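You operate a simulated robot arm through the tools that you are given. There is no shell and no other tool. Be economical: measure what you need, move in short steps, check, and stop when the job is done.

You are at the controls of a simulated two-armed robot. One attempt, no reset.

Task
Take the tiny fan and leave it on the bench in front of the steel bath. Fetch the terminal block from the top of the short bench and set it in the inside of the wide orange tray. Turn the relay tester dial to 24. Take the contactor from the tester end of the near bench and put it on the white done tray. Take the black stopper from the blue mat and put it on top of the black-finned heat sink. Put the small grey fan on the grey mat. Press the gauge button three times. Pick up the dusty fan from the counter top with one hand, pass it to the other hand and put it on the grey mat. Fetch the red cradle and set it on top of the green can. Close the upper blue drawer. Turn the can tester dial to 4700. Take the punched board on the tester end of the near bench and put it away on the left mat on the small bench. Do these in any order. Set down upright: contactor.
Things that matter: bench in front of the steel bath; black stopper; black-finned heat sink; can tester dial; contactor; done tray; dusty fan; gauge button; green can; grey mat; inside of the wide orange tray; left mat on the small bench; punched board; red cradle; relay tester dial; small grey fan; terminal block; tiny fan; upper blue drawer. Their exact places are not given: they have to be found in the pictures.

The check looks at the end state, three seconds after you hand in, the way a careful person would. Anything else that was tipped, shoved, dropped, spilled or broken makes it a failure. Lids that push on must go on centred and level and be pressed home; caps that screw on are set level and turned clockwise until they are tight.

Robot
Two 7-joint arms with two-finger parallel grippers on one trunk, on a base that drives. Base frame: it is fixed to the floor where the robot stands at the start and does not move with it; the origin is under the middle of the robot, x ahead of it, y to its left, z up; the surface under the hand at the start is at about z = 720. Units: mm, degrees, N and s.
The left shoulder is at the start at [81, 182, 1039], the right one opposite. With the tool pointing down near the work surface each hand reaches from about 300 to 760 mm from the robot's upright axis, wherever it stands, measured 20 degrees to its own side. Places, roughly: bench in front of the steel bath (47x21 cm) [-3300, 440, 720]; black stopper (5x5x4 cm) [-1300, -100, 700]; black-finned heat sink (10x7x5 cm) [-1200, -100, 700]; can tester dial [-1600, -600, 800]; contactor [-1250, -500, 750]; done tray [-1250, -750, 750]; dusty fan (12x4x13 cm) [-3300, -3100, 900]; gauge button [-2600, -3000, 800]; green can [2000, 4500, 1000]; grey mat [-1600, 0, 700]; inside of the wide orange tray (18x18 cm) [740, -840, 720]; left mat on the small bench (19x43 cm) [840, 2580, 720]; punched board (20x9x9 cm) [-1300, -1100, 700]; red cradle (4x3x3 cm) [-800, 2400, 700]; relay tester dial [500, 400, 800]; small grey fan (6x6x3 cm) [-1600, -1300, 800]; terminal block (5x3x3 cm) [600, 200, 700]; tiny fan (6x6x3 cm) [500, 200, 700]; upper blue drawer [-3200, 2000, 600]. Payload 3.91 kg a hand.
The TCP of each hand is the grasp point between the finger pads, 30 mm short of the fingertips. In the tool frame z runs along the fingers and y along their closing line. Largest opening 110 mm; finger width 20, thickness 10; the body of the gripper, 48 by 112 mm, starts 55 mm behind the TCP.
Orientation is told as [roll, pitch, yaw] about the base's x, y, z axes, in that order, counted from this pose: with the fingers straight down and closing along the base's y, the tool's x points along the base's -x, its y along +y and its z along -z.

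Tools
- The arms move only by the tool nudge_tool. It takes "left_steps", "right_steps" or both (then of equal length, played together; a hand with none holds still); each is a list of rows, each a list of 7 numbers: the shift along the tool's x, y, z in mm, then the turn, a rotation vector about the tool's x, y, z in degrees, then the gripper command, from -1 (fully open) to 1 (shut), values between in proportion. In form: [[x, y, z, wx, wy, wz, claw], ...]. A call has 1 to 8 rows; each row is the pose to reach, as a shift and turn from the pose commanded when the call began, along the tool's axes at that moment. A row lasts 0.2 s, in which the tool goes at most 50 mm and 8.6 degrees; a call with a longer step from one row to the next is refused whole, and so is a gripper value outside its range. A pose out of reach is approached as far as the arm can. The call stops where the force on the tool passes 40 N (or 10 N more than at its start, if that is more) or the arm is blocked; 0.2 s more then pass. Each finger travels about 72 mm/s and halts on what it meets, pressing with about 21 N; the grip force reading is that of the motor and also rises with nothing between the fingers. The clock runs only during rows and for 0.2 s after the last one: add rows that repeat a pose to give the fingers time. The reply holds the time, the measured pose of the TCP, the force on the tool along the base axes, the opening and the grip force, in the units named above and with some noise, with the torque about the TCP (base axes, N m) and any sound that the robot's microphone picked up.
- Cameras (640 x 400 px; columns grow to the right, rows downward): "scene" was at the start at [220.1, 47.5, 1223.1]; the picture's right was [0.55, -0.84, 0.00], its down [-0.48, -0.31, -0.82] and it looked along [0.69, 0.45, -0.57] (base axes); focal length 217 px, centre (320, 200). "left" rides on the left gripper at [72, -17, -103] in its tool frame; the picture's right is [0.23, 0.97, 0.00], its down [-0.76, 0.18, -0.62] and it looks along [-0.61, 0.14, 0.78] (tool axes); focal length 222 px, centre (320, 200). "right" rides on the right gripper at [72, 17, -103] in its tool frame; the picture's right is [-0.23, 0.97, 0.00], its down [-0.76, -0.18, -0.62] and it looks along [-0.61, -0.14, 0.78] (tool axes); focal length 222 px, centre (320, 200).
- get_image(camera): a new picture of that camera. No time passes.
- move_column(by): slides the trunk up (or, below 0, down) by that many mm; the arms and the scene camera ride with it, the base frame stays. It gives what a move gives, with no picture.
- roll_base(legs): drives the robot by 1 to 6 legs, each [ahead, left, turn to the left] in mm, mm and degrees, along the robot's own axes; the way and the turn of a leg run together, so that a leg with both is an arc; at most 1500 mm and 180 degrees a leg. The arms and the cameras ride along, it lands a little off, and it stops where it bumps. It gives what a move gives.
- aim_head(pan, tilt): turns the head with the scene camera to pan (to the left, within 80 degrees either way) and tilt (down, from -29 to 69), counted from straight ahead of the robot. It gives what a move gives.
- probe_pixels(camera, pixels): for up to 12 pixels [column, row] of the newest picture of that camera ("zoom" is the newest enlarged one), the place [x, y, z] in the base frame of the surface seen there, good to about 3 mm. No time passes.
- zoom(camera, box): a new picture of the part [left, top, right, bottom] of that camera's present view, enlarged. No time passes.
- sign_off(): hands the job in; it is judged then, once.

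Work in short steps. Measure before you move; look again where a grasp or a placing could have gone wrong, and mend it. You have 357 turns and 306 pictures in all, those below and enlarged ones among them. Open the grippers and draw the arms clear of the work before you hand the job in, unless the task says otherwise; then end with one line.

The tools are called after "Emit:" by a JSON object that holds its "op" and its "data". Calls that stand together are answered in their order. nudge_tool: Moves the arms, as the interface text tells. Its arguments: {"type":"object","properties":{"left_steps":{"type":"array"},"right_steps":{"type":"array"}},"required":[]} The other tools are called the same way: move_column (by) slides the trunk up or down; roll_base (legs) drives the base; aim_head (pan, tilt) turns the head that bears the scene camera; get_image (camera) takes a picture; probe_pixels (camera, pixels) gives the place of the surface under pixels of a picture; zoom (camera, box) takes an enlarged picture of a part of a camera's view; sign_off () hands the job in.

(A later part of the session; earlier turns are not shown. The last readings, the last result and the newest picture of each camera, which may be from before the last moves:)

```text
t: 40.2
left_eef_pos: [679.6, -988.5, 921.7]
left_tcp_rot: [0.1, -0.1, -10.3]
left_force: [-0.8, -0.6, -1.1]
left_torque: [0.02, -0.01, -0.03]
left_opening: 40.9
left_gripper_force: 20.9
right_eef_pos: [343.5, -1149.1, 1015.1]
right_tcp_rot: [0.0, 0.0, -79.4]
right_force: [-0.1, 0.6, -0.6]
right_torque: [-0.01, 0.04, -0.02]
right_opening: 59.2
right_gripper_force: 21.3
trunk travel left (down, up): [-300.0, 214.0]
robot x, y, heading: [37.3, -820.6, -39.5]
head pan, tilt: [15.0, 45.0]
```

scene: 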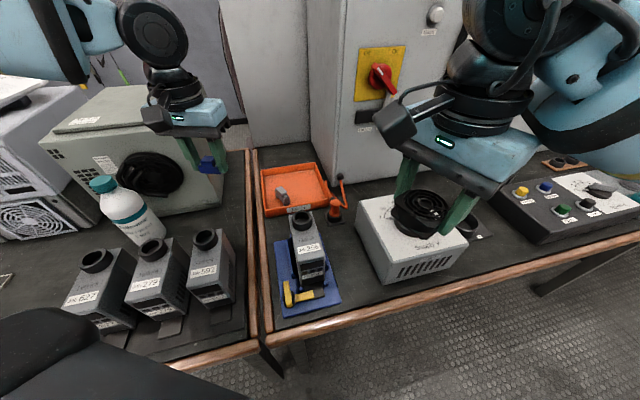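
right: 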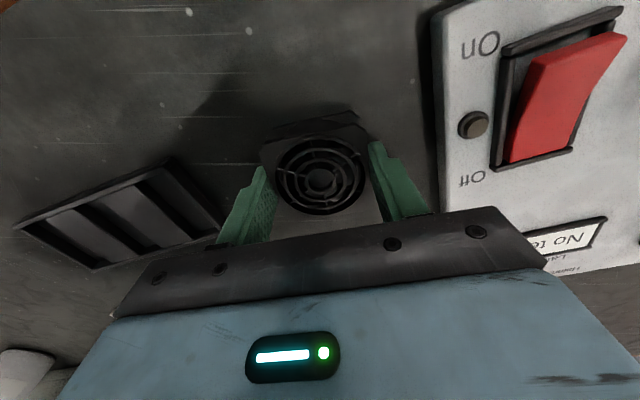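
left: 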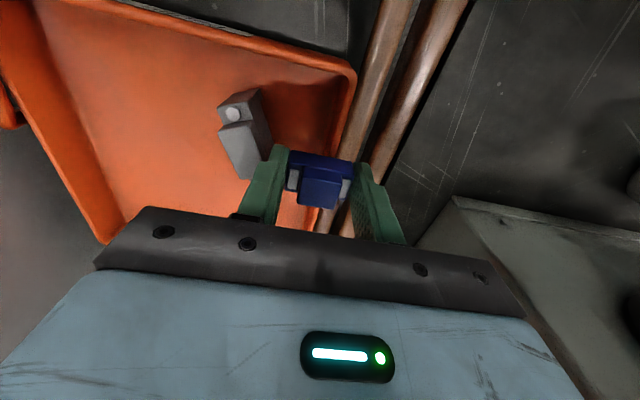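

Now I move the left hand back over the tray point (738,−862), still high.

Emit:
{"op": "nudge_tool", "data": {"left_steps": [[0, 40, 0, 0, 0, 0, 1], [0, 80, 0, 0, 0, 0, 1], [-15, 115, 0, 0, 0, -5, 1], [-34, 134, 30, 0, 0, -10, 1], [-34, 134, 70, 0, 0, -10, 1], [-34, 134, 110, 0, 0, -10, 1], [-34, 134, 130, 0, 0, -10, 1]]}}

Emit:
{"op": "get_image", "data": {"camera": "left"}}

Emit:
{"op": "get_image", "data": {"camera": "scene"}}

```text
t: 41.8
left_eef_pos: [737.3, -862.4, 791.4]
left_tcp_rot: [0.0, -0.1, -0.4]
left_force: [0.6, 0.0, -0.6]
left_torque: [-0.01, -0.02, 0.0]
left_opening: 40.7
left_gripper_force: 21.6
right_eef_pos: [343.4, -1150.1, 1014.8]
right_tcp_rot: [0.0, 0.0, -79.4]
right_force: [-1.3, 0.5, -1.2]
right_torque: [-0.03, 0.0, 0.02]
right_opening: 59.2
right_gripper_force: 21.3
trunk travel left (down, up): [-300.0, 214.0]
robot x, y, heading: [32.2, -824.5, -39.5]
head pan, tilt: [15.0, 45.0]
```

```text
273 pictures are left
```

left: 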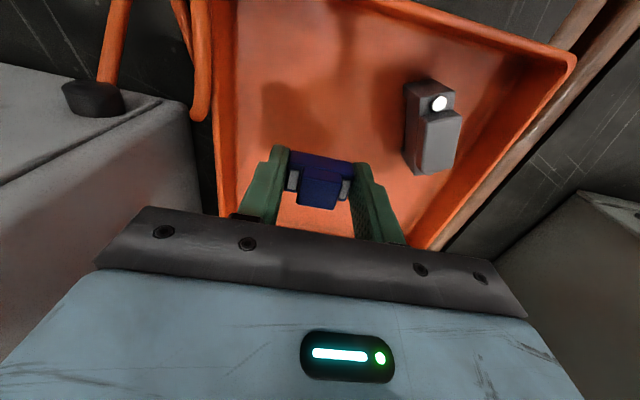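

```text
272 pictures are left
```

scene: 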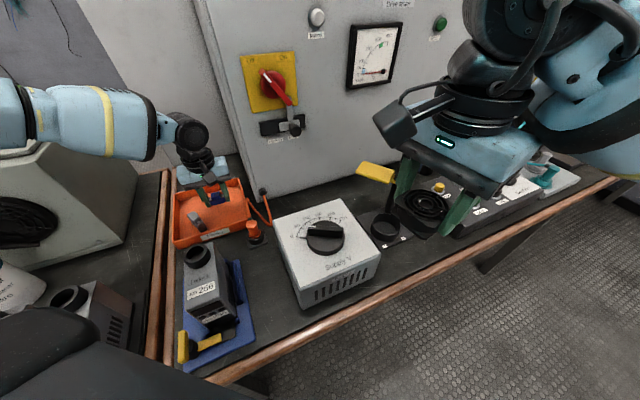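

Good placement; I lower to z≈760, open gently and rise.

Emit:
{"op": "nudge_tool", "data": {"left_steps": [[0, 0, 20, 0, 0, 0, 1], [0, 0, 30.5, 0, 0, 0, 1], [0, 0, 31.5, 0, 0, 0, 1], [0, 0, 31.5, 0, 0, 0, 0], [0, 0, 31.5, 0, 0, 0, 0], [0, 0, 0, 0, 0, 0, 0], [0, 0, -45, 0, 0, 0, 0], [20, 0, -85, 0, 0, 0, 0]]}}

Emit:
{"op": "get_image", "data": {"camera": "left"}}

```text
t: 43.6
left_eef_pos: [716.8, -860.3, 876.3]
left_tcp_rot: [0.1, 0.0, -0.3]
left_force: [-0.5, -0.2, 0.6]
left_torque: [0.0, -0.06, 0.0]
left_opening: 54.8
left_gripper_force: 0.0
right_eef_pos: [342.9, -1149.4, 1016.2]
right_tcp_rot: [0.1, 0.0, -79.4]
right_force: [0.2, 0.9, -0.9]
right_torque: [0.02, -0.02, 0.03]
right_opening: 59.3
right_gripper_force: 21.1
trunk travel left (down, up): [-300.0, 214.0]
robot x, y, heading: [41.8, -822.4, -39.3]
head pan, tilt: [15.0, 45.0]
```

```text
271 pictures are left
```

left: 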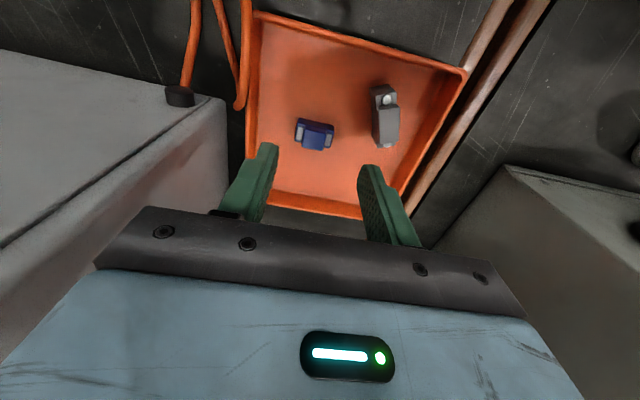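

The block sits in the tray. I lift and draw in the left hand before turning round.

Emit:
{"op": "nudge_tool", "data": {"left_steps": [[20, 0, -40, 0, 0, 0, 0], [60, 0, -70, 0, 0, 0, 0], [105, 0, -90, 0, 0, 0, 0], [150, 0, -110, 0, 0, 0, 0], [195, 0, -120, 0, 0, 0, 0], [240, 0, -120, 0, 0, 0, 0], [280, 0, -120, 0, 0, 0, 0]]}}

Emit:
{"op": "roll_base", "data": {"legs": [[-250, 0, 0], [0, 0, -140]]}}

Emit:
{"op": "aim_head", "data": {"pan": 0, "tilt": 25}}

Emit:
{"op": "get_image", "data": {"camera": "scene"}}

```text
t: 45.2
left_eef_pos: [435.6, -860.2, 995.4]
left_tcp_rot: [0.1, -0.1, -0.3]
left_force: [0.7, 0.0, -0.2]
left_torque: [0.01, 0.0, -0.01]
left_opening: 55.3
left_gripper_force: 0.1
right_eef_pos: [343.9, -1150.4, 1015.6]
right_tcp_rot: [0.0, -0.1, -79.5]
right_force: [-0.1, 0.3, -0.5]
right_torque: [0.0, 0.03, -0.02]
right_opening: 59.1
right_gripper_force: 20.9
trunk travel left (down, up): [-300.0, 214.0]
robot x, y, heading: [36.3, -819.5, -39.4]
head pan, tilt: [15.0, 45.0]
```

```text
t: 52.8
left_eef_pos: [-490.3, -887.8, 995.5]
left_tcp_rot: [0.1, -0.1, -140.4]
left_force: [0.3, -0.6, 0.0]
left_torque: [0.04, 0.0, 0.02]
left_opening: 55.0
left_gripper_force: 0.1
right_eef_pos: [-604.5, -605.5, 1016.0]
right_tcp_rot: [0.1, 0.0, 140.7]
right_force: [-0.7, -0.3, 0.4]
right_torque: [0.03, -0.04, 0.01]
right_opening: 59.0
right_gripper_force: 21.2
trunk travel left (down, up): [-300.0, 214.0]
robot x, y, heading: [-159.3, -663.7, -179.5]
head pan, tilt: [15.0, 45.0]
```

```text
t: 53.6
left_eef_pos: [-489.3, -887.7, 996.4]
left_tcp_rot: [0.0, -0.1, -140.4]
left_force: [-0.2, -0.6, -0.1]
left_torque: [-0.01, -0.04, -0.01]
left_opening: 54.9
left_gripper_force: 0.0
right_eef_pos: [-604.4, -606.5, 1015.8]
right_tcp_rot: [0.0, 0.0, 140.6]
right_force: [0.6, 0.0, -0.2]
right_torque: [0.01, 0.0, -0.02]
right_opening: 59.2
right_gripper_force: 21.3
trunk travel left (down, up): [-300.0, 214.0]
robot x, y, heading: [-157.0, -659.0, -179.3]
head pan, tilt: [0.0, 25.0]
```

```text
270 pictures are left
```

scene: 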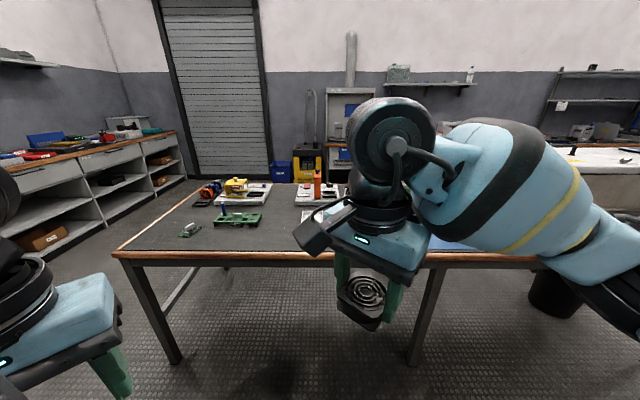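

The right arm hides the bench. I move the right hand outwards and straighten it.

Emit:
{"op": "nudge_tool", "data": {"right_steps": [[-30, -36, 0, 0, 0, -8, 1], [-60, -72, 0, 0, 0, -16, 1], [-90, -107, 0, 0, 0, -24, 1], [-120, -143, 0, 0, 0, -32, 1], [-150, -179, 0, 0, 0, -40, 1], [-165, -197, 0, 0, 0, -40, 1]]}}

Emit:
{"op": "get_image", "data": {"camera": "scene"}}

```text
t: 55.0
left_eef_pos: [-490.0, -887.7, 996.6]
left_tcp_rot: [0.1, -0.1, -140.4]
left_force: [0.1, 0.2, -0.7]
left_torque: [0.0, -0.04, 0.01]
left_opening: 55.1
left_gripper_force: 0.1
right_eef_pos: [-605.9, -348.9, 1015.4]
right_tcp_rot: [0.1, 0.0, -179.3]
right_force: [1.3, 0.3, -1.3]
right_torque: [0.0, 0.02, 0.01]
right_opening: 59.1
right_gripper_force: 21.2
trunk travel left (down, up): [-300.0, 214.0]
robot x, y, heading: [-158.8, -660.7, -179.5]
head pan, tilt: [0.0, 25.0]
```

```text
269 pictures are left
```

scene: 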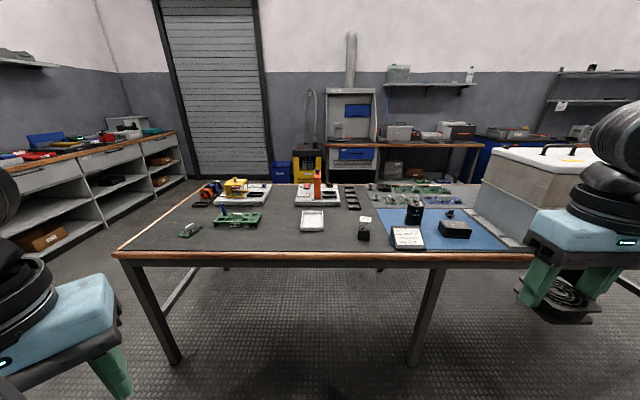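

The near bench is in view. I zoom in and measure the main items.

Emit:
{"op": "zoom", "data": {"camera": "scene", "box": [110, 160, 330, 270]}}

Emit:
{"op": "zoom", "data": {"camera": "scene", "box": [290, 160, 520, 270]}}

Emit:
{"op": "probe_pixels", "data": {"camera": "scene", "pixels": [[320, 257], [130, 254], [312, 222], [364, 222], [455, 228], [450, 212], [415, 205], [238, 220], [235, 185], [318, 190], [410, 190], [500, 210]]}}

```text
2.91 times, centred on (220, 215) of scene
```

zoom: 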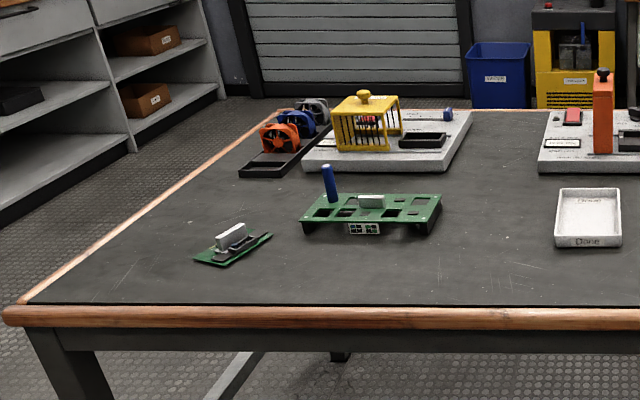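

```text
2.78 times, centred on (405, 215) of scene
```

zoom: 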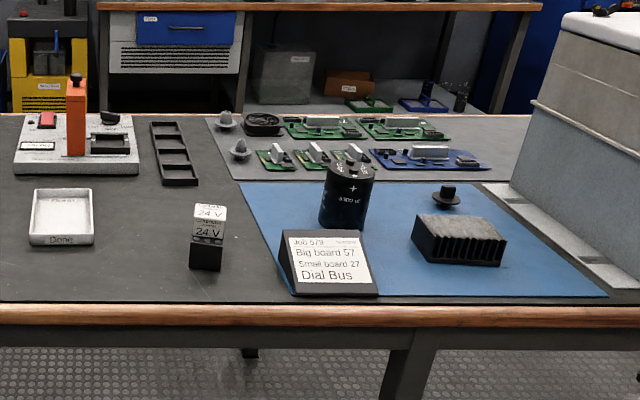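

```text
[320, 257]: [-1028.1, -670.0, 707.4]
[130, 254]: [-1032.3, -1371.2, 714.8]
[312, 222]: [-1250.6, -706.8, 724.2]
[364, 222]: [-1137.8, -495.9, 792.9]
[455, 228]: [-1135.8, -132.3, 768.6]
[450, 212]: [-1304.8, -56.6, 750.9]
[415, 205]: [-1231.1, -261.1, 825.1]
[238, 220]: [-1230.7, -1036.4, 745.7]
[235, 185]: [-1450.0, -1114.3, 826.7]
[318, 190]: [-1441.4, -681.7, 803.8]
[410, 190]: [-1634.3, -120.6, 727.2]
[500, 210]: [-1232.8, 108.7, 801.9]
```

Layout is clear: contactor (−1138,−496), done tray (−1250,−720), heat sink (−1136,−132), stopper (−1305,−57). I draw the right hand in a bit, then drive up to the bench.

Emit:
{"op": "nudge_tool", "data": {"right_steps": [[45, 0, -10, 0, 0, 0, 1], [90, 0, -20, 0, 0, 0, 1], [130, 0, -30, 0, 0, 0, 1]]}}

Emit:
{"op": "roll_base", "data": {"legs": [[520, -300, -10]]}}

Emit:
{"op": "aim_head", "data": {"pan": 10, "tilt": 45}}

Emit:
{"op": "get_image", "data": {"camera": "scene"}}

```text
t: 55.9
left_eef_pos: [-488.6, -887.4, 996.7]
left_tcp_rot: [0.0, -0.3, -140.4]
left_force: [0.9, 0.9, -0.2]
left_torque: [0.0, -0.02, 0.02]
left_opening: 55.2
left_gripper_force: 0.0
right_eef_pos: [-475.5, -348.3, 1043.5]
right_tcp_rot: [0.1, -0.1, -179.4]
right_force: [0.3, -0.4, -0.3]
right_torque: [-0.01, 0.03, 0.01]
right_opening: 59.4
right_gripper_force: 21.3
trunk travel left (down, up): [-300.0, 214.0]
robot x, y, heading: [-160.6, -661.2, -179.5]
head pan, tilt: [0.0, 25.0]
```

```text
t: 59.2
left_eef_pos: [-1015.2, -483.9, 996.3]
left_tcp_rot: [0.1, -0.1, -150.7]
left_force: [-0.4, 0.0, 0.3]
left_torque: [-0.01, -0.01, 0.03]
left_opening: 55.0
left_gripper_force: 0.0
right_eef_pos: [-906.0, 45.0, 1044.2]
right_tcp_rot: [-0.1, 0.0, 170.3]
right_force: [-0.4, 0.5, -0.7]
right_torque: [-0.05, -0.01, 0.02]
right_opening: 59.4
right_gripper_force: 21.2
trunk travel left (down, up): [-300.0, 214.0]
robot x, y, heading: [-647.8, -319.0, 170.1]
head pan, tilt: [0.0, 25.0]
```

```text
t: 60.1
left_eef_pos: [-1015.6, -484.3, 996.1]
left_tcp_rot: [0.1, -0.1, -150.7]
left_force: [0.0, 0.3, -0.2]
left_torque: [-0.01, -0.02, 0.0]
left_opening: 54.9
left_gripper_force: 0.0
right_eef_pos: [-906.1, 44.9, 1044.2]
right_tcp_rot: [0.0, -0.1, 170.3]
right_force: [-0.3, -0.5, -1.4]
right_torque: [-0.03, 0.05, 0.02]
right_opening: 59.2
right_gripper_force: 21.2
trunk travel left (down, up): [-300.0, 214.0]
robot x, y, heading: [-647.0, -326.7, 170.1]
head pan, tilt: [10.0, 45.0]
```

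```text
266 pictures are left
```

scene: 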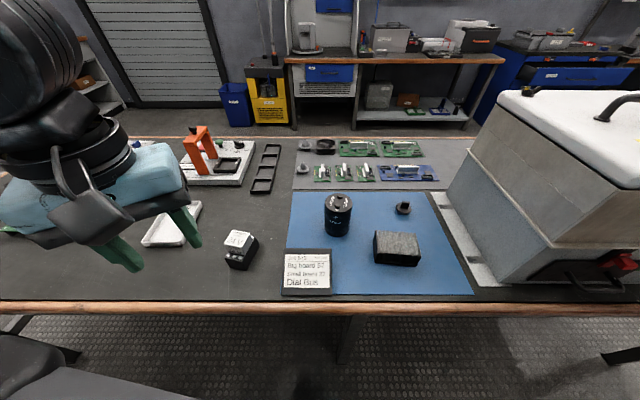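

The contactor is at (238,248), the done tray at (170,225), the heat sink at (396,250) and the stopper at (403,208). I zoom in on both groups.

Emit:
{"op": "zoom", "data": {"camera": "scene", "box": [360, 190, 440, 275]}}

Emit:
{"op": "probe_pixels", "data": {"camera": "zoom", "pixels": [[345, 130], [345, 145], [320, 155], [372, 155], [345, 175], [110, 330], [450, 335], [135, 400], [115, 345], [455, 370], [280, 350], [450, 330]]}}

Emit:
{"op": "zoom", "data": {"camera": "scene", "box": [130, 180, 290, 280]}}

Emit:
{"op": "probe_pixels", "data": {"camera": "zoom", "pixels": [[375, 212], [450, 205], [440, 265], [400, 240], [395, 300], [450, 320], [470, 290], [60, 245], [200, 250], [280, 90], [130, 190], [405, 340]]}}

```text
4.71 times, centred on (400, 232) of scene
```

zoom: 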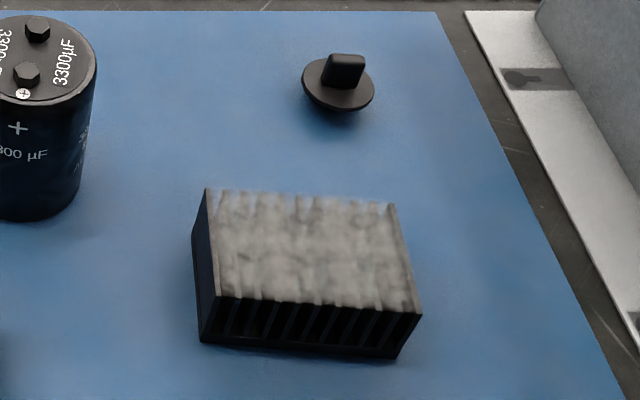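

```text
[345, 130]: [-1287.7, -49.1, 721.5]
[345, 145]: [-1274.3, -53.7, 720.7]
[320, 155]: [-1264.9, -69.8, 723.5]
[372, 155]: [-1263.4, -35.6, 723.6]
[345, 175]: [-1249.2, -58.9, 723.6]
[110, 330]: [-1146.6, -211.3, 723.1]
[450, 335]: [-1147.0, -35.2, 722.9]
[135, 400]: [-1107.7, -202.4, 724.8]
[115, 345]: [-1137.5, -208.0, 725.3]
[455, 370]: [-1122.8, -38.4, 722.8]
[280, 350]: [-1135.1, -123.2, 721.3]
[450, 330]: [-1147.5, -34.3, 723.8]
```

```text
4.00 times, centred on (210, 230) of scene
```

zoom: 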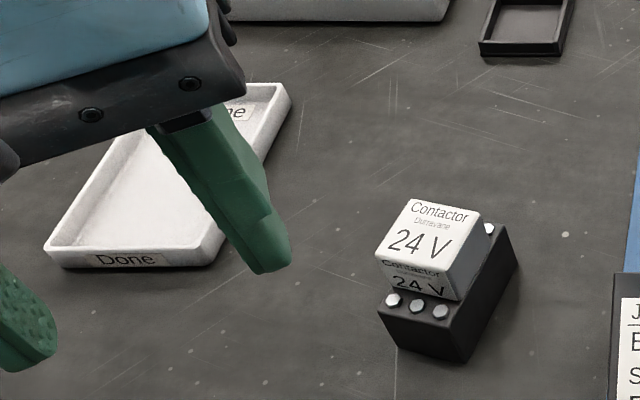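

```text
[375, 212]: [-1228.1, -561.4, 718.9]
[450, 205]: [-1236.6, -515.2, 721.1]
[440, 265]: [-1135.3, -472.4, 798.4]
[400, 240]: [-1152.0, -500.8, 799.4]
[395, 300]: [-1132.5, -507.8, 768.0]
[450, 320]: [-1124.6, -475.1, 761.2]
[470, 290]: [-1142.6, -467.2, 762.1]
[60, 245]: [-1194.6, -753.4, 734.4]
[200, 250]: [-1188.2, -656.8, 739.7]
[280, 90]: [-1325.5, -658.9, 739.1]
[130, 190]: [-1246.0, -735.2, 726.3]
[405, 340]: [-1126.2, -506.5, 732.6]
```

I bring the left hand over the contactor (about (−1150,−487)), yaw 166, and look down at it.

Emit:
{"op": "nudge_tool", "data": {"left_steps": [[-20, -11, 15, 0, 0, 8, -0.3], [-40, -22, 30, 0, 0, 16, -0.3], [-60, -33, 45, 0, 0, 24, -0.3], [-80, -44, 60, 0, 0, 32, -0.3], [-100, -54, 75, 0, 0, 40, -0.3], [-119, -63, 85, 0, 0, 43, -0.3], [-119, -63, 95, 0, 0, 43, -0.3]]}}

Emit:
{"op": "get_image", "data": {"camera": "left"}}

Emit:
{"op": "get_image", "data": {"camera": "scene"}}

```text
t: 61.7
left_eef_pos: [-1151.4, -487.2, 901.6]
left_tcp_rot: [0.2, 0.0, 166.2]
left_force: [-0.2, 1.1, 0.3]
left_torque: [0.0, -0.01, 0.03]
left_opening: 71.4
left_gripper_force: 0.0
right_eef_pos: [-905.9, 44.6, 1044.6]
right_tcp_rot: [0.0, -0.1, 170.3]
right_force: [0.2, 0.4, -0.3]
right_torque: [-0.02, -0.03, 0.0]
right_opening: 59.3
right_gripper_force: 21.5
trunk travel left (down, up): [-300.0, 214.0]
robot x, y, heading: [-647.3, -325.5, 170.1]
head pan, tilt: [10.0, 45.0]
```

```text
263 pictures are left
```

left: 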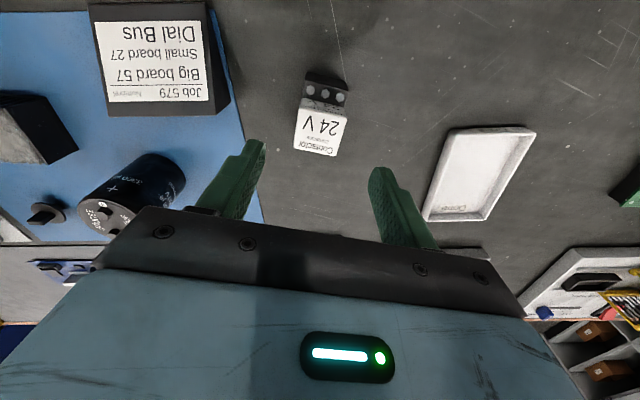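

```text
262 pictures are left
```

scene: 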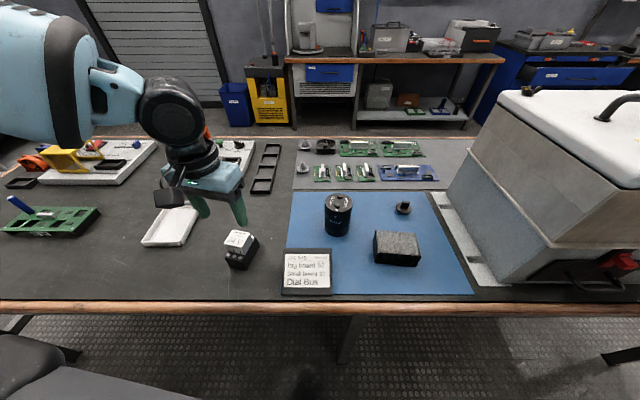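

Emit:
{"op": "zoom", "data": {"camera": "left", "box": [270, 60, 380, 170]}}

Emit:
{"op": "probe_pixels", "data": {"camera": "left", "pixels": [[299, 105], [347, 112], [293, 147], [335, 155], [308, 88], [344, 95], [325, 90], [320, 130], [463, 130], [533, 133], [430, 216], [480, 218]]}}

```text
3.64 times, centred on (325, 115) of left
```

zoom: 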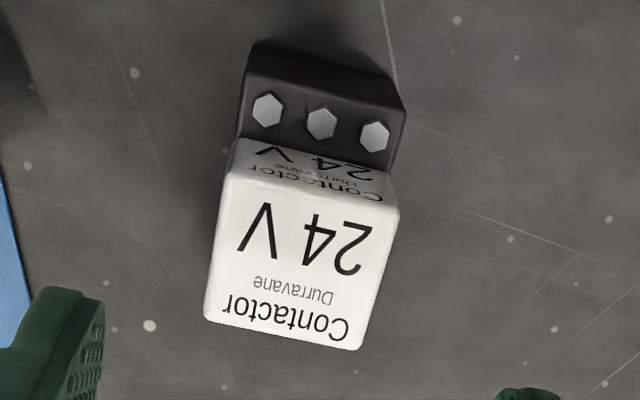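

```text
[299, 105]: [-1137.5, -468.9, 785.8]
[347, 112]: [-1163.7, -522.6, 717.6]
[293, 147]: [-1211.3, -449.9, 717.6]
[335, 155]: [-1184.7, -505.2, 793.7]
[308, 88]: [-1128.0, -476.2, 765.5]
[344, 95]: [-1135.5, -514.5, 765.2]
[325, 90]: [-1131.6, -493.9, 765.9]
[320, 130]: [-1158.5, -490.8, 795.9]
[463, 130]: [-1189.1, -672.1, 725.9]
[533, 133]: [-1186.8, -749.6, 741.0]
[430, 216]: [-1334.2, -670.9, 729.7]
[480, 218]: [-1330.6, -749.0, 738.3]
```

Contactor centre is about (−1160,−490) with yaw 169. I go down so the tips are 25 mm above the bench (TCP z 775), and grip.

Emit:
{"op": "nudge_tool", "data": {"left_steps": [[-7.7, 4.8, 40, 0, 0, -2.7, -0.3], [-7.7, 4.8, 80, 0, 0, -2.7, -0.3], [-7.7, 4.8, 110, 0, 0, -2.7, -0.3], [-7.7, 4.8, 126.5, 0, 0, -2.7, -0.3], [-7.7, 4.8, 126.5, 0, 0, -2.7, 1], [-7.7, 4.8, 126.5, 0, 0, -2.7, 1], [-7.7, 4.8, 126.5, 0, 0, -2.7, 1]]}}

Emit:
{"op": "get_image", "data": {"camera": "left"}}

```text
t: 63.3
left_eef_pos: [-1158.7, -491.0, 775.5]
left_tcp_rot: [0.1, 0.1, 169.0]
left_force: [0.6, 0.7, 1.7]
left_torque: [0.1, 0.05, 0.0]
left_opening: 46.2
left_gripper_force: 20.9
right_eef_pos: [-905.2, 44.1, 1043.7]
right_tcp_rot: [0.0, 0.1, 170.4]
right_force: [-0.9, 0.3, -0.1]
right_torque: [0.01, 0.03, 0.02]
right_opening: 59.4
right_gripper_force: 21.2
trunk travel left (down, up): [-300.0, 214.0]
robot x, y, heading: [-646.2, -317.4, 170.1]
head pan, tilt: [10.0, 45.0]
```

```text
260 pictures are left
```

left: 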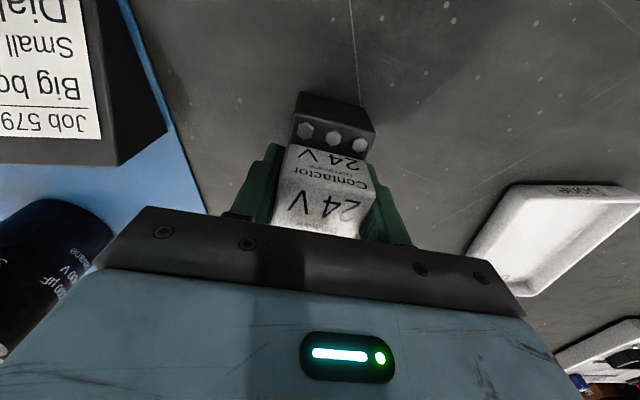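

Held at 46 mm. I lift and carry it over the done tray centre (−1260,−711).

Emit:
{"op": "nudge_tool", "data": {"left_steps": [[0, 0, -45, 0, 0, 0, 1], [0, 0, -80, 0, 0, 0, 1], [-11, 45, -80, 0, 0, -3, 1], [-22, 92, -80, 0, 0, -6, 1], [-33, 139, -80, 0, 0, -9, 1], [-45, 186, -80, 0, 0, -11, 1], [-57, 235, -80, 0, 0, -11, 1], [-57, 235, -80, 0, 0, -11, 1]]}}

Emit:
{"op": "get_image", "data": {"camera": "left"}}

Emit:
{"op": "get_image", "data": {"camera": "scene"}}

```text
refused: row 7 steps farther than a row can; nothing moved
```

```text
259 pictures are left
```

left: 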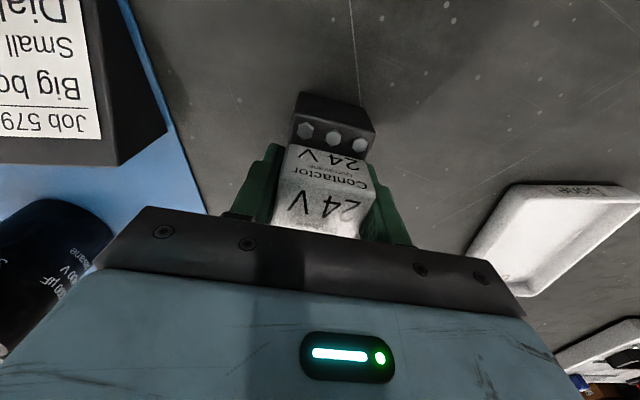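

```text
258 pictures are left
```

scene: 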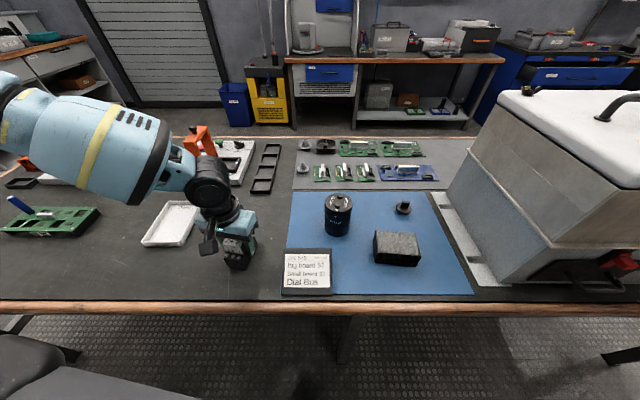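

A row was just over 50 mm; I resend with smaller steps.

Emit:
{"op": "nudge_tool", "data": {"left_steps": [[0, 0, -45, 0, 0, 0, 1], [-5, 20, -80, 0, 0, 0, 1], [-15, 62, -80, 0, 0, -3, 1], [-26, 105, -80, 0, 0, -6, 1], [-36, 148, -80, 0, 0, -9, 1], [-46, 191, -80, 0, 0, -11, 1], [-57, 235, -80, 0, 0, -11, 1], [-57, 235, -80, 0, 0, -11, 1]]}}

Emit:
{"op": "get_image", "data": {"camera": "left"}}

```text
t: 65.1
left_eef_pos: [-1260.7, -709.6, 857.1]
left_tcp_rot: [0.1, -0.1, 180.0]
left_force: [0.2, -0.2, -4.2]
left_torque: [-0.02, -0.01, 0.0]
left_opening: 46.3
left_gripper_force: 20.9
right_eef_pos: [-905.8, 45.7, 1043.9]
right_tcp_rot: [0.0, 0.1, 170.3]
right_force: [0.3, 0.4, -1.2]
right_torque: [-0.02, 0.03, 0.0]
right_opening: 58.9
right_gripper_force: 21.0
trunk travel left (down, up): [-300.0, 214.0]
robot x, y, heading: [-647.6, -323.3, 169.9]
head pan, tilt: [10.0, 45.0]
```

```text
257 pictures are left
```

left: 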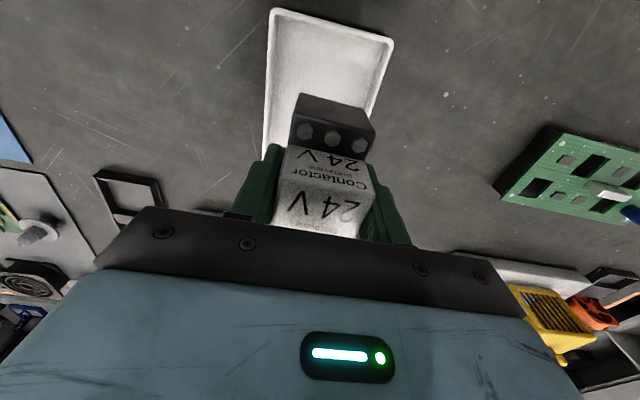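

It lines up with the tray; I correct 5 mm in +y, lower to the floor of the tray and release.

Emit:
{"op": "nudge_tool", "data": {"left_steps": [[0, -5, 35, 0, 0, 0, 1], [0, -5, 65, 0, 0, 0, 1], [0, -5, 74, 0, 0, 0, 1], [0, -5, 75.5, 0, 0, 0, 1], [0, -5, 75.5, 0, 0, 0, 0.6], [0, -5, 75.5, 0, 0, 0, -0.1], [0, -5, 75.5, 0, 0, 0, -0.1]]}}

Emit:
{"op": "nudge_tool", "data": {"left_steps": [[0, 0, -45, 0, 0, 0, -0.1], [0, 0, -90, 0, 0, 0, -0.1], [0, 0, -130, 0, 0, 0, -0.1]]}}

Emit:
{"op": "get_image", "data": {"camera": "left"}}

```text
t: 66.7
left_eef_pos: [-1260.4, -706.3, 779.2]
left_tcp_rot: [0.1, -0.1, 179.9]
left_force: [0.6, 0.1, -0.4]
left_torque: [0.0, -0.06, -0.01]
left_opening: 60.6
left_gripper_force: 0.1
right_eef_pos: [-905.5, 44.8, 1043.3]
right_tcp_rot: [0.0, -0.1, 170.3]
right_force: [0.0, -0.1, -1.0]
right_torque: [-0.04, -0.04, -0.01]
right_opening: 59.2
right_gripper_force: 20.9
trunk travel left (down, up): [-300.0, 214.0]
robot x, y, heading: [-647.0, -320.5, 170.2]
head pan, tilt: [10.0, 45.0]
```

```text
t: 67.5
left_eef_pos: [-1259.7, -704.8, 911.2]
left_tcp_rot: [0.1, -0.1, 180.0]
left_force: [-0.3, -0.6, -0.1]
left_torque: [0.02, 0.01, -0.02]
left_opening: 60.5
left_gripper_force: 0.1
right_eef_pos: [-905.3, 44.6, 1044.3]
right_tcp_rot: [0.0, -0.2, 170.3]
right_force: [-0.5, -0.6, -0.2]
right_torque: [0.01, 0.02, 0.0]
right_opening: 59.6
right_gripper_force: 21.3
trunk travel left (down, up): [-300.0, 214.0]
robot x, y, heading: [-647.6, -321.2, 170.3]
head pan, tilt: [10.0, 45.0]
```

```text
256 pictures are left
```

left: 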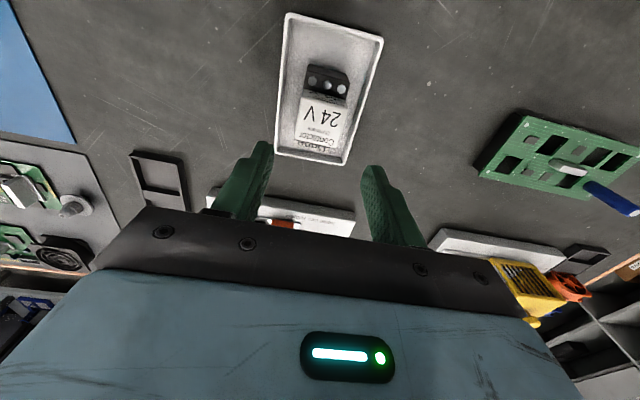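

The contactor stands in the tray. Now I measure the stopper and heat sink in a fresh zoom.

Emit:
{"op": "zoom", "data": {"camera": "scene", "box": [360, 190, 440, 275]}}

Emit:
{"op": "probe_pixels", "data": {"camera": "zoom", "pixels": [[345, 58], [345, 78], [306, 85], [370, 95], [340, 107], [210, 195], [392, 207], [415, 308], [225, 295], [310, 250], [300, 360], [400, 355]]}}

```text
4.71 times, centred on (400, 232) of scene
```

zoom: 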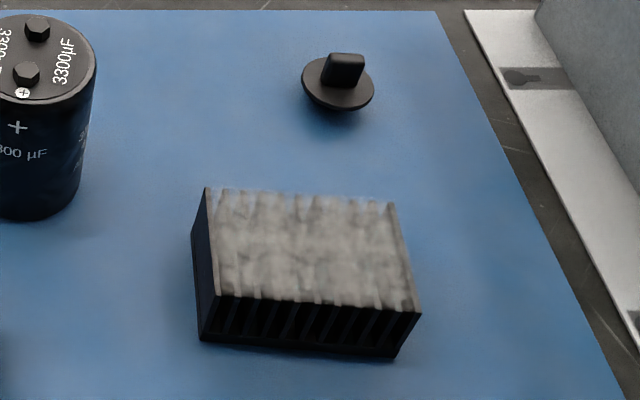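

```text
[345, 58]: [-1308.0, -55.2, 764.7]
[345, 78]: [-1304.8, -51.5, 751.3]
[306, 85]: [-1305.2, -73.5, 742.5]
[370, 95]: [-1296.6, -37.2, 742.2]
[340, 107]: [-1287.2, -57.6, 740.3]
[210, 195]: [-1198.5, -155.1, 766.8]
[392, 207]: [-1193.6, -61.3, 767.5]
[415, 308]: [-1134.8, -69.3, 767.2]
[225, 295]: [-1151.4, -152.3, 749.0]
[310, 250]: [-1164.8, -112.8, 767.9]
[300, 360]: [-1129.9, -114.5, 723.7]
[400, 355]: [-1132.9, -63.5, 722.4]
```

Stopper: tab top (−1306,−54,765), flange z≈742. Heat sink top: centre (−1166,−110), z 767. I drive right by about 510 mm along the bench, with the left hand staying above everything (tips 880).

Emit:
{"op": "roll_base", "data": {"legs": [[121, -497, 0]]}}

Emit:
{"op": "get_image", "data": {"camera": "left"}}

Emit:
{"op": "get_image", "data": {"camera": "scene"}}

```text
t: 72.3
left_eef_pos: [-1295.8, -195.7, 910.4]
left_tcp_rot: [0.0, 0.0, 180.0]
left_force: [0.0, -0.1, 0.0]
left_torque: [-0.01, -0.01, 0.01]
left_opening: 60.8
left_gripper_force: 0.0
right_eef_pos: [-938.9, 555.5, 1044.9]
right_tcp_rot: [0.0, -0.2, 170.1]
right_force: [-0.4, 0.1, -0.4]
right_torque: [-0.02, 0.0, -0.01]
right_opening: 59.2
right_gripper_force: 20.9
trunk travel left (down, up): [-300.0, 214.0]
robot x, y, heading: [-683.2, 187.5, 170.2]
head pan, tilt: [10.0, 45.0]
```

```text
254 pictures are left
```

left: 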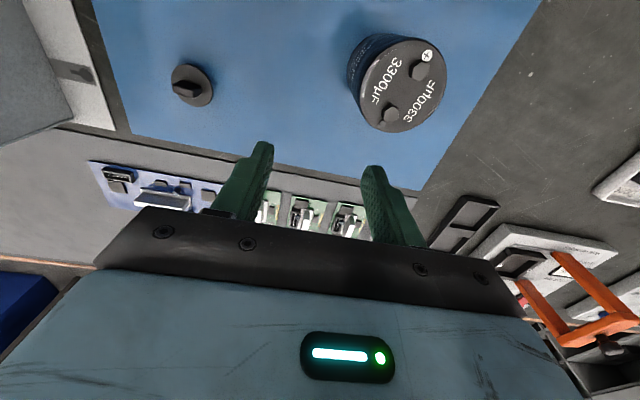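

```text
253 pictures are left
```

scene: 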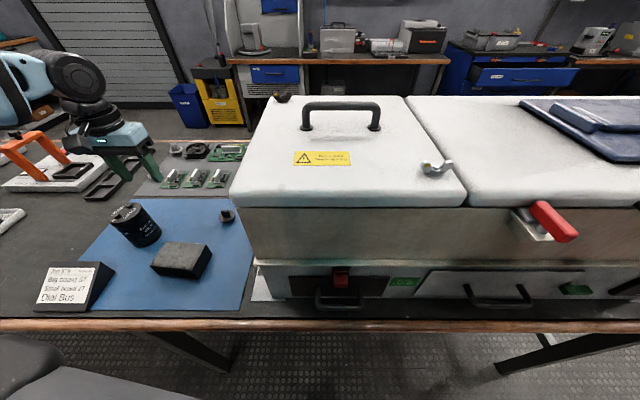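

I zoom on the stopper in the left camera and check how near the box is.

Emit:
{"op": "zoom", "data": {"camera": "left", "box": [150, 50, 240, 120]}}

Emit:
{"op": "probe_pixels", "data": {"camera": "scene", "pixels": [[233, 200], [265, 102], [255, 265], [240, 205]]}}

Emit:
{"op": "probe_pixels", "data": {"camera": "left", "pixels": [[176, 88], [200, 88], [188, 92], [188, 84], [188, 105], [212, 95], [172, 70], [190, 65]]}}

```text
5.71 times, centred on (195, 85) of left
```

zoom: 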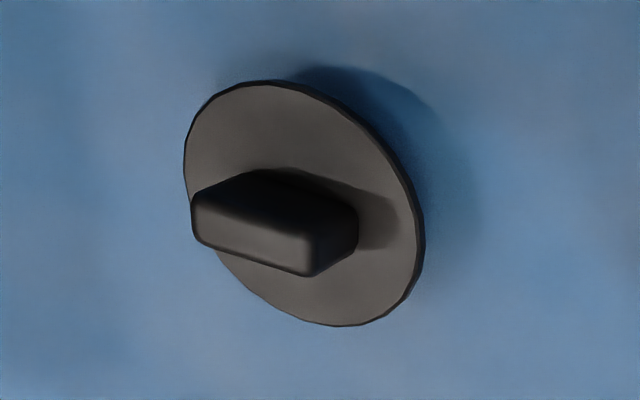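

```text
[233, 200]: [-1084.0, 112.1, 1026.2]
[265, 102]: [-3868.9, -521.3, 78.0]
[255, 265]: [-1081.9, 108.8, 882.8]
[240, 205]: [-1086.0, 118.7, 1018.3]
```

```text
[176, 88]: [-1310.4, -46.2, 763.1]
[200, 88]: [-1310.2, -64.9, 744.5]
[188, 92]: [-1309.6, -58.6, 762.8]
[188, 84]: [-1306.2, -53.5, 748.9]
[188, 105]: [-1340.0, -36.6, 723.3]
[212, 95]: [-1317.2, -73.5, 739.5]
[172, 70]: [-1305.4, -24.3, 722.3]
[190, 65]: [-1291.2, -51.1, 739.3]
```

The tab is thin in x and runs along y, so I'll close along x: rotate the hand to yaw 90 while moving over (−1309,−55).

Emit:
{"op": "nudge_tool", "data": {"left_steps": [[-2, -20, 0, 0, 0, 8.5, 0], [-4, -40, 0, 0, 0, 17, 0.3], [-6, -60, 0, 0, 0, 25.5, 0.3], [-8, -80, 0, 0, 0, 34, 0.3], [-10, -100, 0, 0, 0, 42.5, 0.3], [-12, -120, 0, 0, 0, 51, 0.3], [-13, -141, 0, 0, 0, 59.5, 0.3], [-13, -141, 0, 0, 0, 67, 0.3]]}}

```text
t: 74.1
left_eef_pos: [-1308.4, -53.3, 910.7]
left_tcp_rot: [0.1, 0.1, 112.7]
left_force: [-0.9, 0.8, -0.2]
left_torque: [-0.02, -0.01, 0.0]
left_opening: 38.7
left_gripper_force: 0.0
right_eef_pos: [-939.7, 553.6, 1044.7]
right_tcp_rot: [0.0, -0.1, 170.2]
right_force: [-0.1, 0.1, -0.1]
right_torque: [0.03, 0.01, 0.0]
right_opening: 59.2
right_gripper_force: 20.8
trunk travel left (down, up): [-300.0, 214.0]
robot x, y, heading: [-681.1, 189.3, 170.1]
head pan, tilt: [10.0, 45.0]
```

Good. I finish the turn to yaw 90 and come down to 850 to look.

Emit:
{"op": "nudge_tool", "data": {"left_steps": [[0, 0, 20, 0, 0, 8, 0.3], [0, 0, 40, 0, 0, 16, 0.3], [0, 0, 60, 0, 0, 22.7, 0.3], [0, 0, 60, 0, 0, 22.7, 0.3]]}}

Emit:
{"op": "get_image", "data": {"camera": "left"}}

Emit:
{"op": "zoom", "data": {"camera": "scene", "box": [130, 140, 250, 260]}}

```text
t: 75.1
left_eef_pos: [-1308.1, -54.2, 850.8]
left_tcp_rot: [0.0, 0.1, 90.0]
left_force: [0.6, -0.5, -0.9]
left_torque: [-0.02, 0.02, -0.01]
left_opening: 38.3
left_gripper_force: 0.1
right_eef_pos: [-939.3, 555.4, 1044.9]
right_tcp_rot: [0.0, -0.1, 170.2]
right_force: [-0.4, 0.0, -0.5]
right_torque: [-0.01, 0.0, -0.02]
right_opening: 59.3
right_gripper_force: 21.2
trunk travel left (down, up): [-300.0, 214.0]
robot x, y, heading: [-683.1, 187.7, 170.2]
head pan, tilt: [10.0, 45.0]
```

```text
251 pictures are left
```

left: 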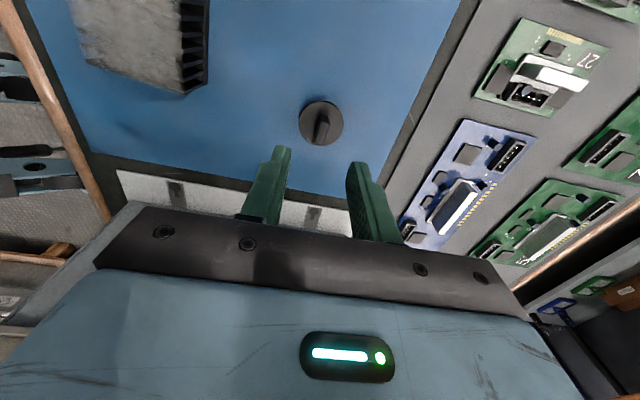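

```text
3.33 times, centred on (190, 200) of scene
```

zoom: 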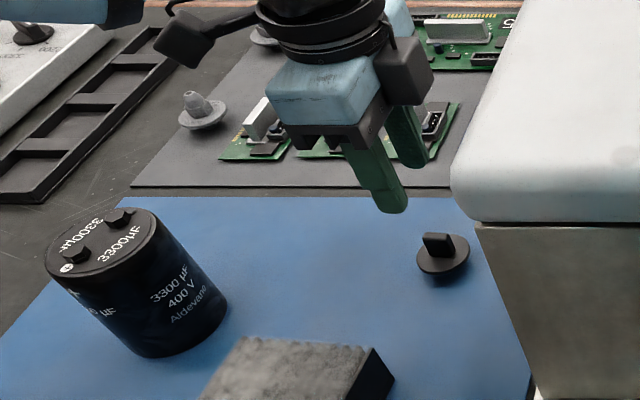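

The tab is centred between the fingers. I lower to TCP 777 (tips just over the flange) and close.

Emit:
{"op": "nudge_tool", "data": {"left_steps": [[0, 0, 35, 0, 0, 0, 0.3], [0, 0, 65, 0, 0, 0, 0.3], [0, 0, 74, 0, 0, 0, 0.3], [0, 0, 74, 0, 0, 0, 1], [0, 0, 74, 0, 0, 0, 1], [0, 0, 74, 0, 0, 0, 1]]}}

Emit:
{"op": "get_image", "data": {"camera": "left"}}

```text
t: 76.5
left_eef_pos: [-1308.2, -54.0, 776.8]
left_tcp_rot: [0.1, 0.1, 90.2]
left_force: [0.0, 0.1, -0.3]
left_torque: [0.0, -0.02, 0.0]
left_opening: 8.5
left_gripper_force: 20.9
right_eef_pos: [-940.9, 554.2, 1043.8]
right_tcp_rot: [0.0, -0.2, 170.2]
right_force: [-0.2, 0.4, -0.4]
right_torque: [-0.03, 0.04, 0.01]
right_opening: 59.2
right_gripper_force: 20.3
trunk travel left (down, up): [-300.0, 214.0]
robot x, y, heading: [-683.2, 191.8, 170.2]
head pan, tilt: [10.0, 45.0]
```

```text
249 pictures are left
```

left: 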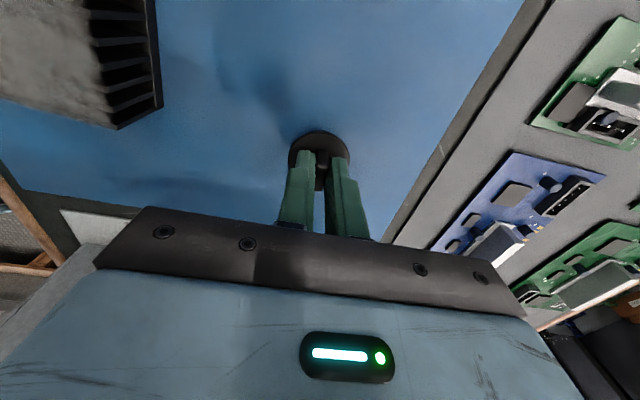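

It is held. I lift 90 mm and carry it over the heat sink's centre (−1166,−112).

Emit:
{"op": "nudge_tool", "data": {"left_steps": [[0, 0, -45, 0, 0, 0, 1], [0, 0, -90, 0, 0, 0, 1], [18, -45, -90, 0, 0, 0, 1], [36, -90, -90, 0, 0, 0, 1], [52, -130, -90, 0, 0, 0, 1], [58, -142, -90, 0, 0, 0, 1], [58, -142, -80, 0, 0, 0, 1]]}}

Emit:
{"op": "get_image", "data": {"camera": "left"}}

Emit:
{"op": "zoom", "data": {"camera": "scene", "box": [130, 160, 250, 290]}}

```text
t: 78.1
left_eef_pos: [-1165.8, -110.5, 854.9]
left_tcp_rot: [-0.1, 0.1, 90.1]
left_force: [0.9, 0.5, 0.6]
left_torque: [-0.04, 0.01, -0.02]
left_opening: 8.6
left_gripper_force: 21.1
right_eef_pos: [-940.8, 555.3, 1044.4]
right_tcp_rot: [-0.1, 0.0, 170.2]
right_force: [-0.1, 0.0, 0.1]
right_torque: [-0.02, -0.01, 0.0]
right_opening: 59.4
right_gripper_force: 20.7
trunk travel left (down, up): [-300.0, 214.0]
robot x, y, heading: [-682.4, 189.6, 170.4]
head pan, tilt: [10.0, 45.0]
```

```text
248 pictures are left
```

left: 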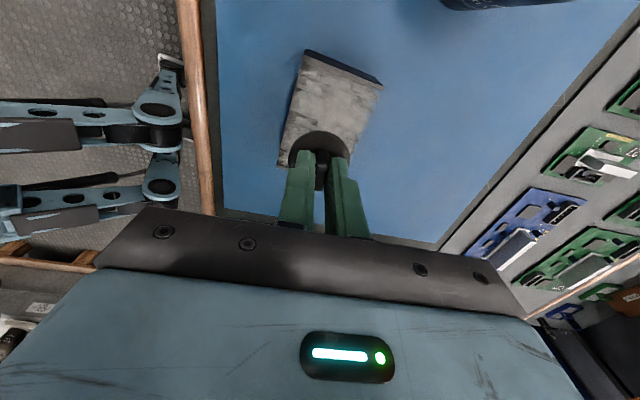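

```text
3.08 times, centred on (190, 225) of scene
```

zoom: 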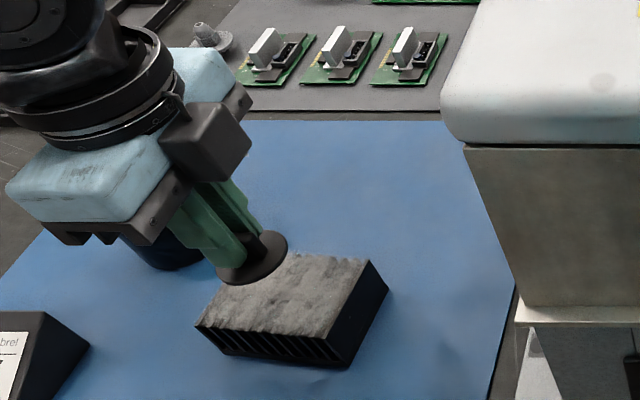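

It hangs over the heat sink. I lower slowly to contact at about TCP 822 and release.

Emit:
{"op": "nudge_tool", "data": {"left_steps": [[0, 0, 15, 0, 0, 0, 1], [0, 0, 27, 0, 0, 0, 1], [0, 0, 31, 0, 0, 0, 1], [0, 0, 32.5, 0, 0, 0, 1]]}}

Emit:
{"op": "zoom", "data": {"camera": "scene", "box": [130, 180, 230, 290]}}

```text
t: 79.1
left_eef_pos: [-1165.9, -111.1, 823.9]
left_tcp_rot: [0.1, 0.1, 90.4]
left_force: [-1.0, 0.5, -1.0]
left_torque: [0.01, 0.02, 0.01]
left_opening: 8.5
left_gripper_force: 21.0
right_eef_pos: [-939.8, 554.7, 1043.6]
right_tcp_rot: [0.0, -0.1, 170.2]
right_force: [0.1, -0.5, -1.6]
right_torque: [-0.01, -0.01, 0.03]
right_opening: 59.1
right_gripper_force: 21.0
trunk travel left (down, up): [-300.0, 214.0]
robot x, y, heading: [-684.4, 188.8, 170.3]
head pan, tilt: [10.0, 45.0]
```

```text
3.64 times, centred on (180, 235) of scene
```

zoom: 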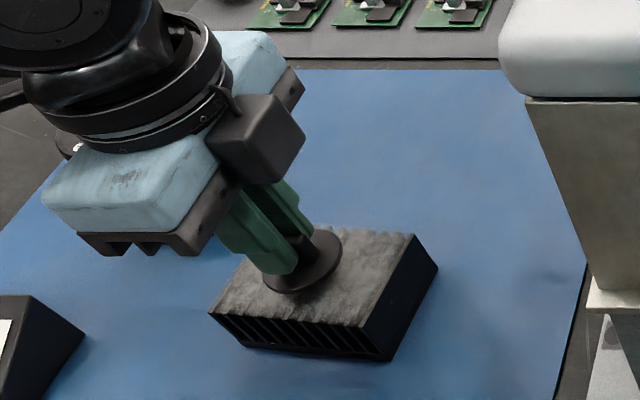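

No contact yet; I lower in 1 mm steps and watch the force.

Emit:
{"op": "nudge_tool", "data": {"left_steps": [[0, 0, 1, 0, 0, 0, 1], [0, 0, 2, 0, 0, 0, 1], [0, 0, 2, 0, 0, 0, 1]]}}

```text
t: 79.9
left_eef_pos: [-1165.5, -111.5, 821.9]
left_tcp_rot: [0.1, 0.1, 90.2]
left_force: [0.9, -0.5, -0.3]
left_torque: [-0.01, 0.01, -0.02]
left_opening: 8.7
left_gripper_force: 21.3
right_eef_pos: [-940.5, 553.6, 1043.9]
right_tcp_rot: [0.0, -0.2, 170.2]
right_force: [-0.3, -0.6, -1.6]
right_torque: [-0.01, 0.0, -0.03]
right_opening: 59.4
right_gripper_force: 20.5
trunk travel left (down, up): [-300.0, 214.0]
robot x, y, heading: [-684.8, 191.2, 170.3]
head pan, tilt: [10.0, 45.0]
```

Emit:
{"op": "nudge_tool", "data": {"left_steps": [[0, 0, 1, 0, 0, 0, 1], [0, 0, 2, 0, 0, 0, 1], [0, 0, 3, 0, 0, 0, 1], [0, 0, 3, 0, 0, 0, 1]]}}

```text
t: 80.9
left_eef_pos: [-1164.5, -110.9, 819.9]
left_tcp_rot: [0.3, 0.2, 90.1]
left_force: [0.7, -2.5, 17.2]
left_torque: [-0.08, -0.09, -0.01]
left_opening: 8.8
left_gripper_force: 20.9
right_eef_pos: [-939.0, 555.3, 1044.0]
right_tcp_rot: [0.0, -0.1, 170.2]
right_force: [0.1, 1.6, -0.6]
right_torque: [-0.01, 0.02, 0.03]
right_opening: 59.3
right_gripper_force: 20.1
trunk travel left (down, up): [-300.0, 214.0]
robot x, y, heading: [-680.2, 188.4, 170.2]
head pan, tilt: [10.0, 45.0]
```

Contact with 17 N. I ease up 1 mm, open and rise.

Emit:
{"op": "nudge_tool", "data": {"left_steps": [[0, 0, -1, 0, 0, 0, 1], [0, 0, -1, 0, 0, 0, 0.6], [0, 0, -1, 0, 0, 0, 0.5], [0, 0, -1, 0, 0, 0, 0.5], [0, 0, -30, 0, 0, 0, 0.5], [0, 0, -75, 0, 0, 0, 0.5], [0, 0, -120, 0, 0, 0, 0.5]]}}

Emit:
{"op": "get_image", "data": {"camera": "left"}}

Emit:
{"op": "zoom", "data": {"camera": "scene", "box": [130, 180, 230, 290]}}

```text
t: 82.5
left_eef_pos: [-1164.7, -111.6, 939.3]
left_tcp_rot: [0.1, 0.0, 90.1]
left_force: [0.5, 0.5, -0.6]
left_torque: [-0.01, -0.01, 0.0]
left_opening: 27.3
left_gripper_force: 0.0
right_eef_pos: [-940.3, 554.2, 1044.1]
right_tcp_rot: [0.1, 0.0, 170.2]
right_force: [0.5, 0.4, -0.1]
right_torque: [0.0, 0.01, -0.02]
right_opening: 59.2
right_gripper_force: 21.2
trunk travel left (down, up): [-300.0, 214.0]
robot x, y, heading: [-683.7, 192.8, 170.1]
head pan, tilt: [10.0, 45.0]
```

```text
245 pictures are left
```

left: 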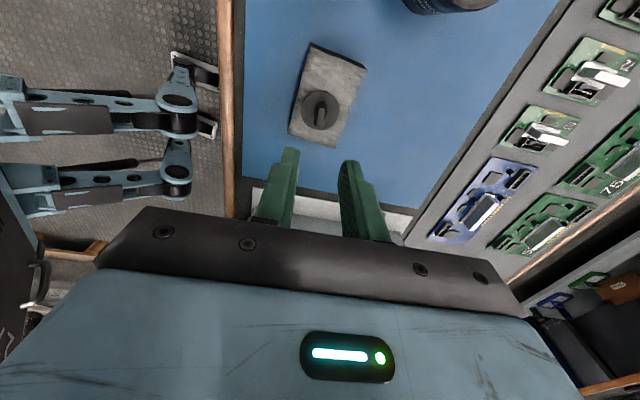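

```text
3.64 times, centred on (180, 235) of scene
```

zoom: 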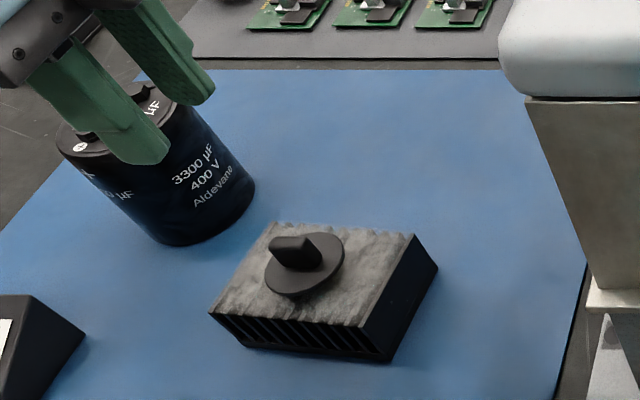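

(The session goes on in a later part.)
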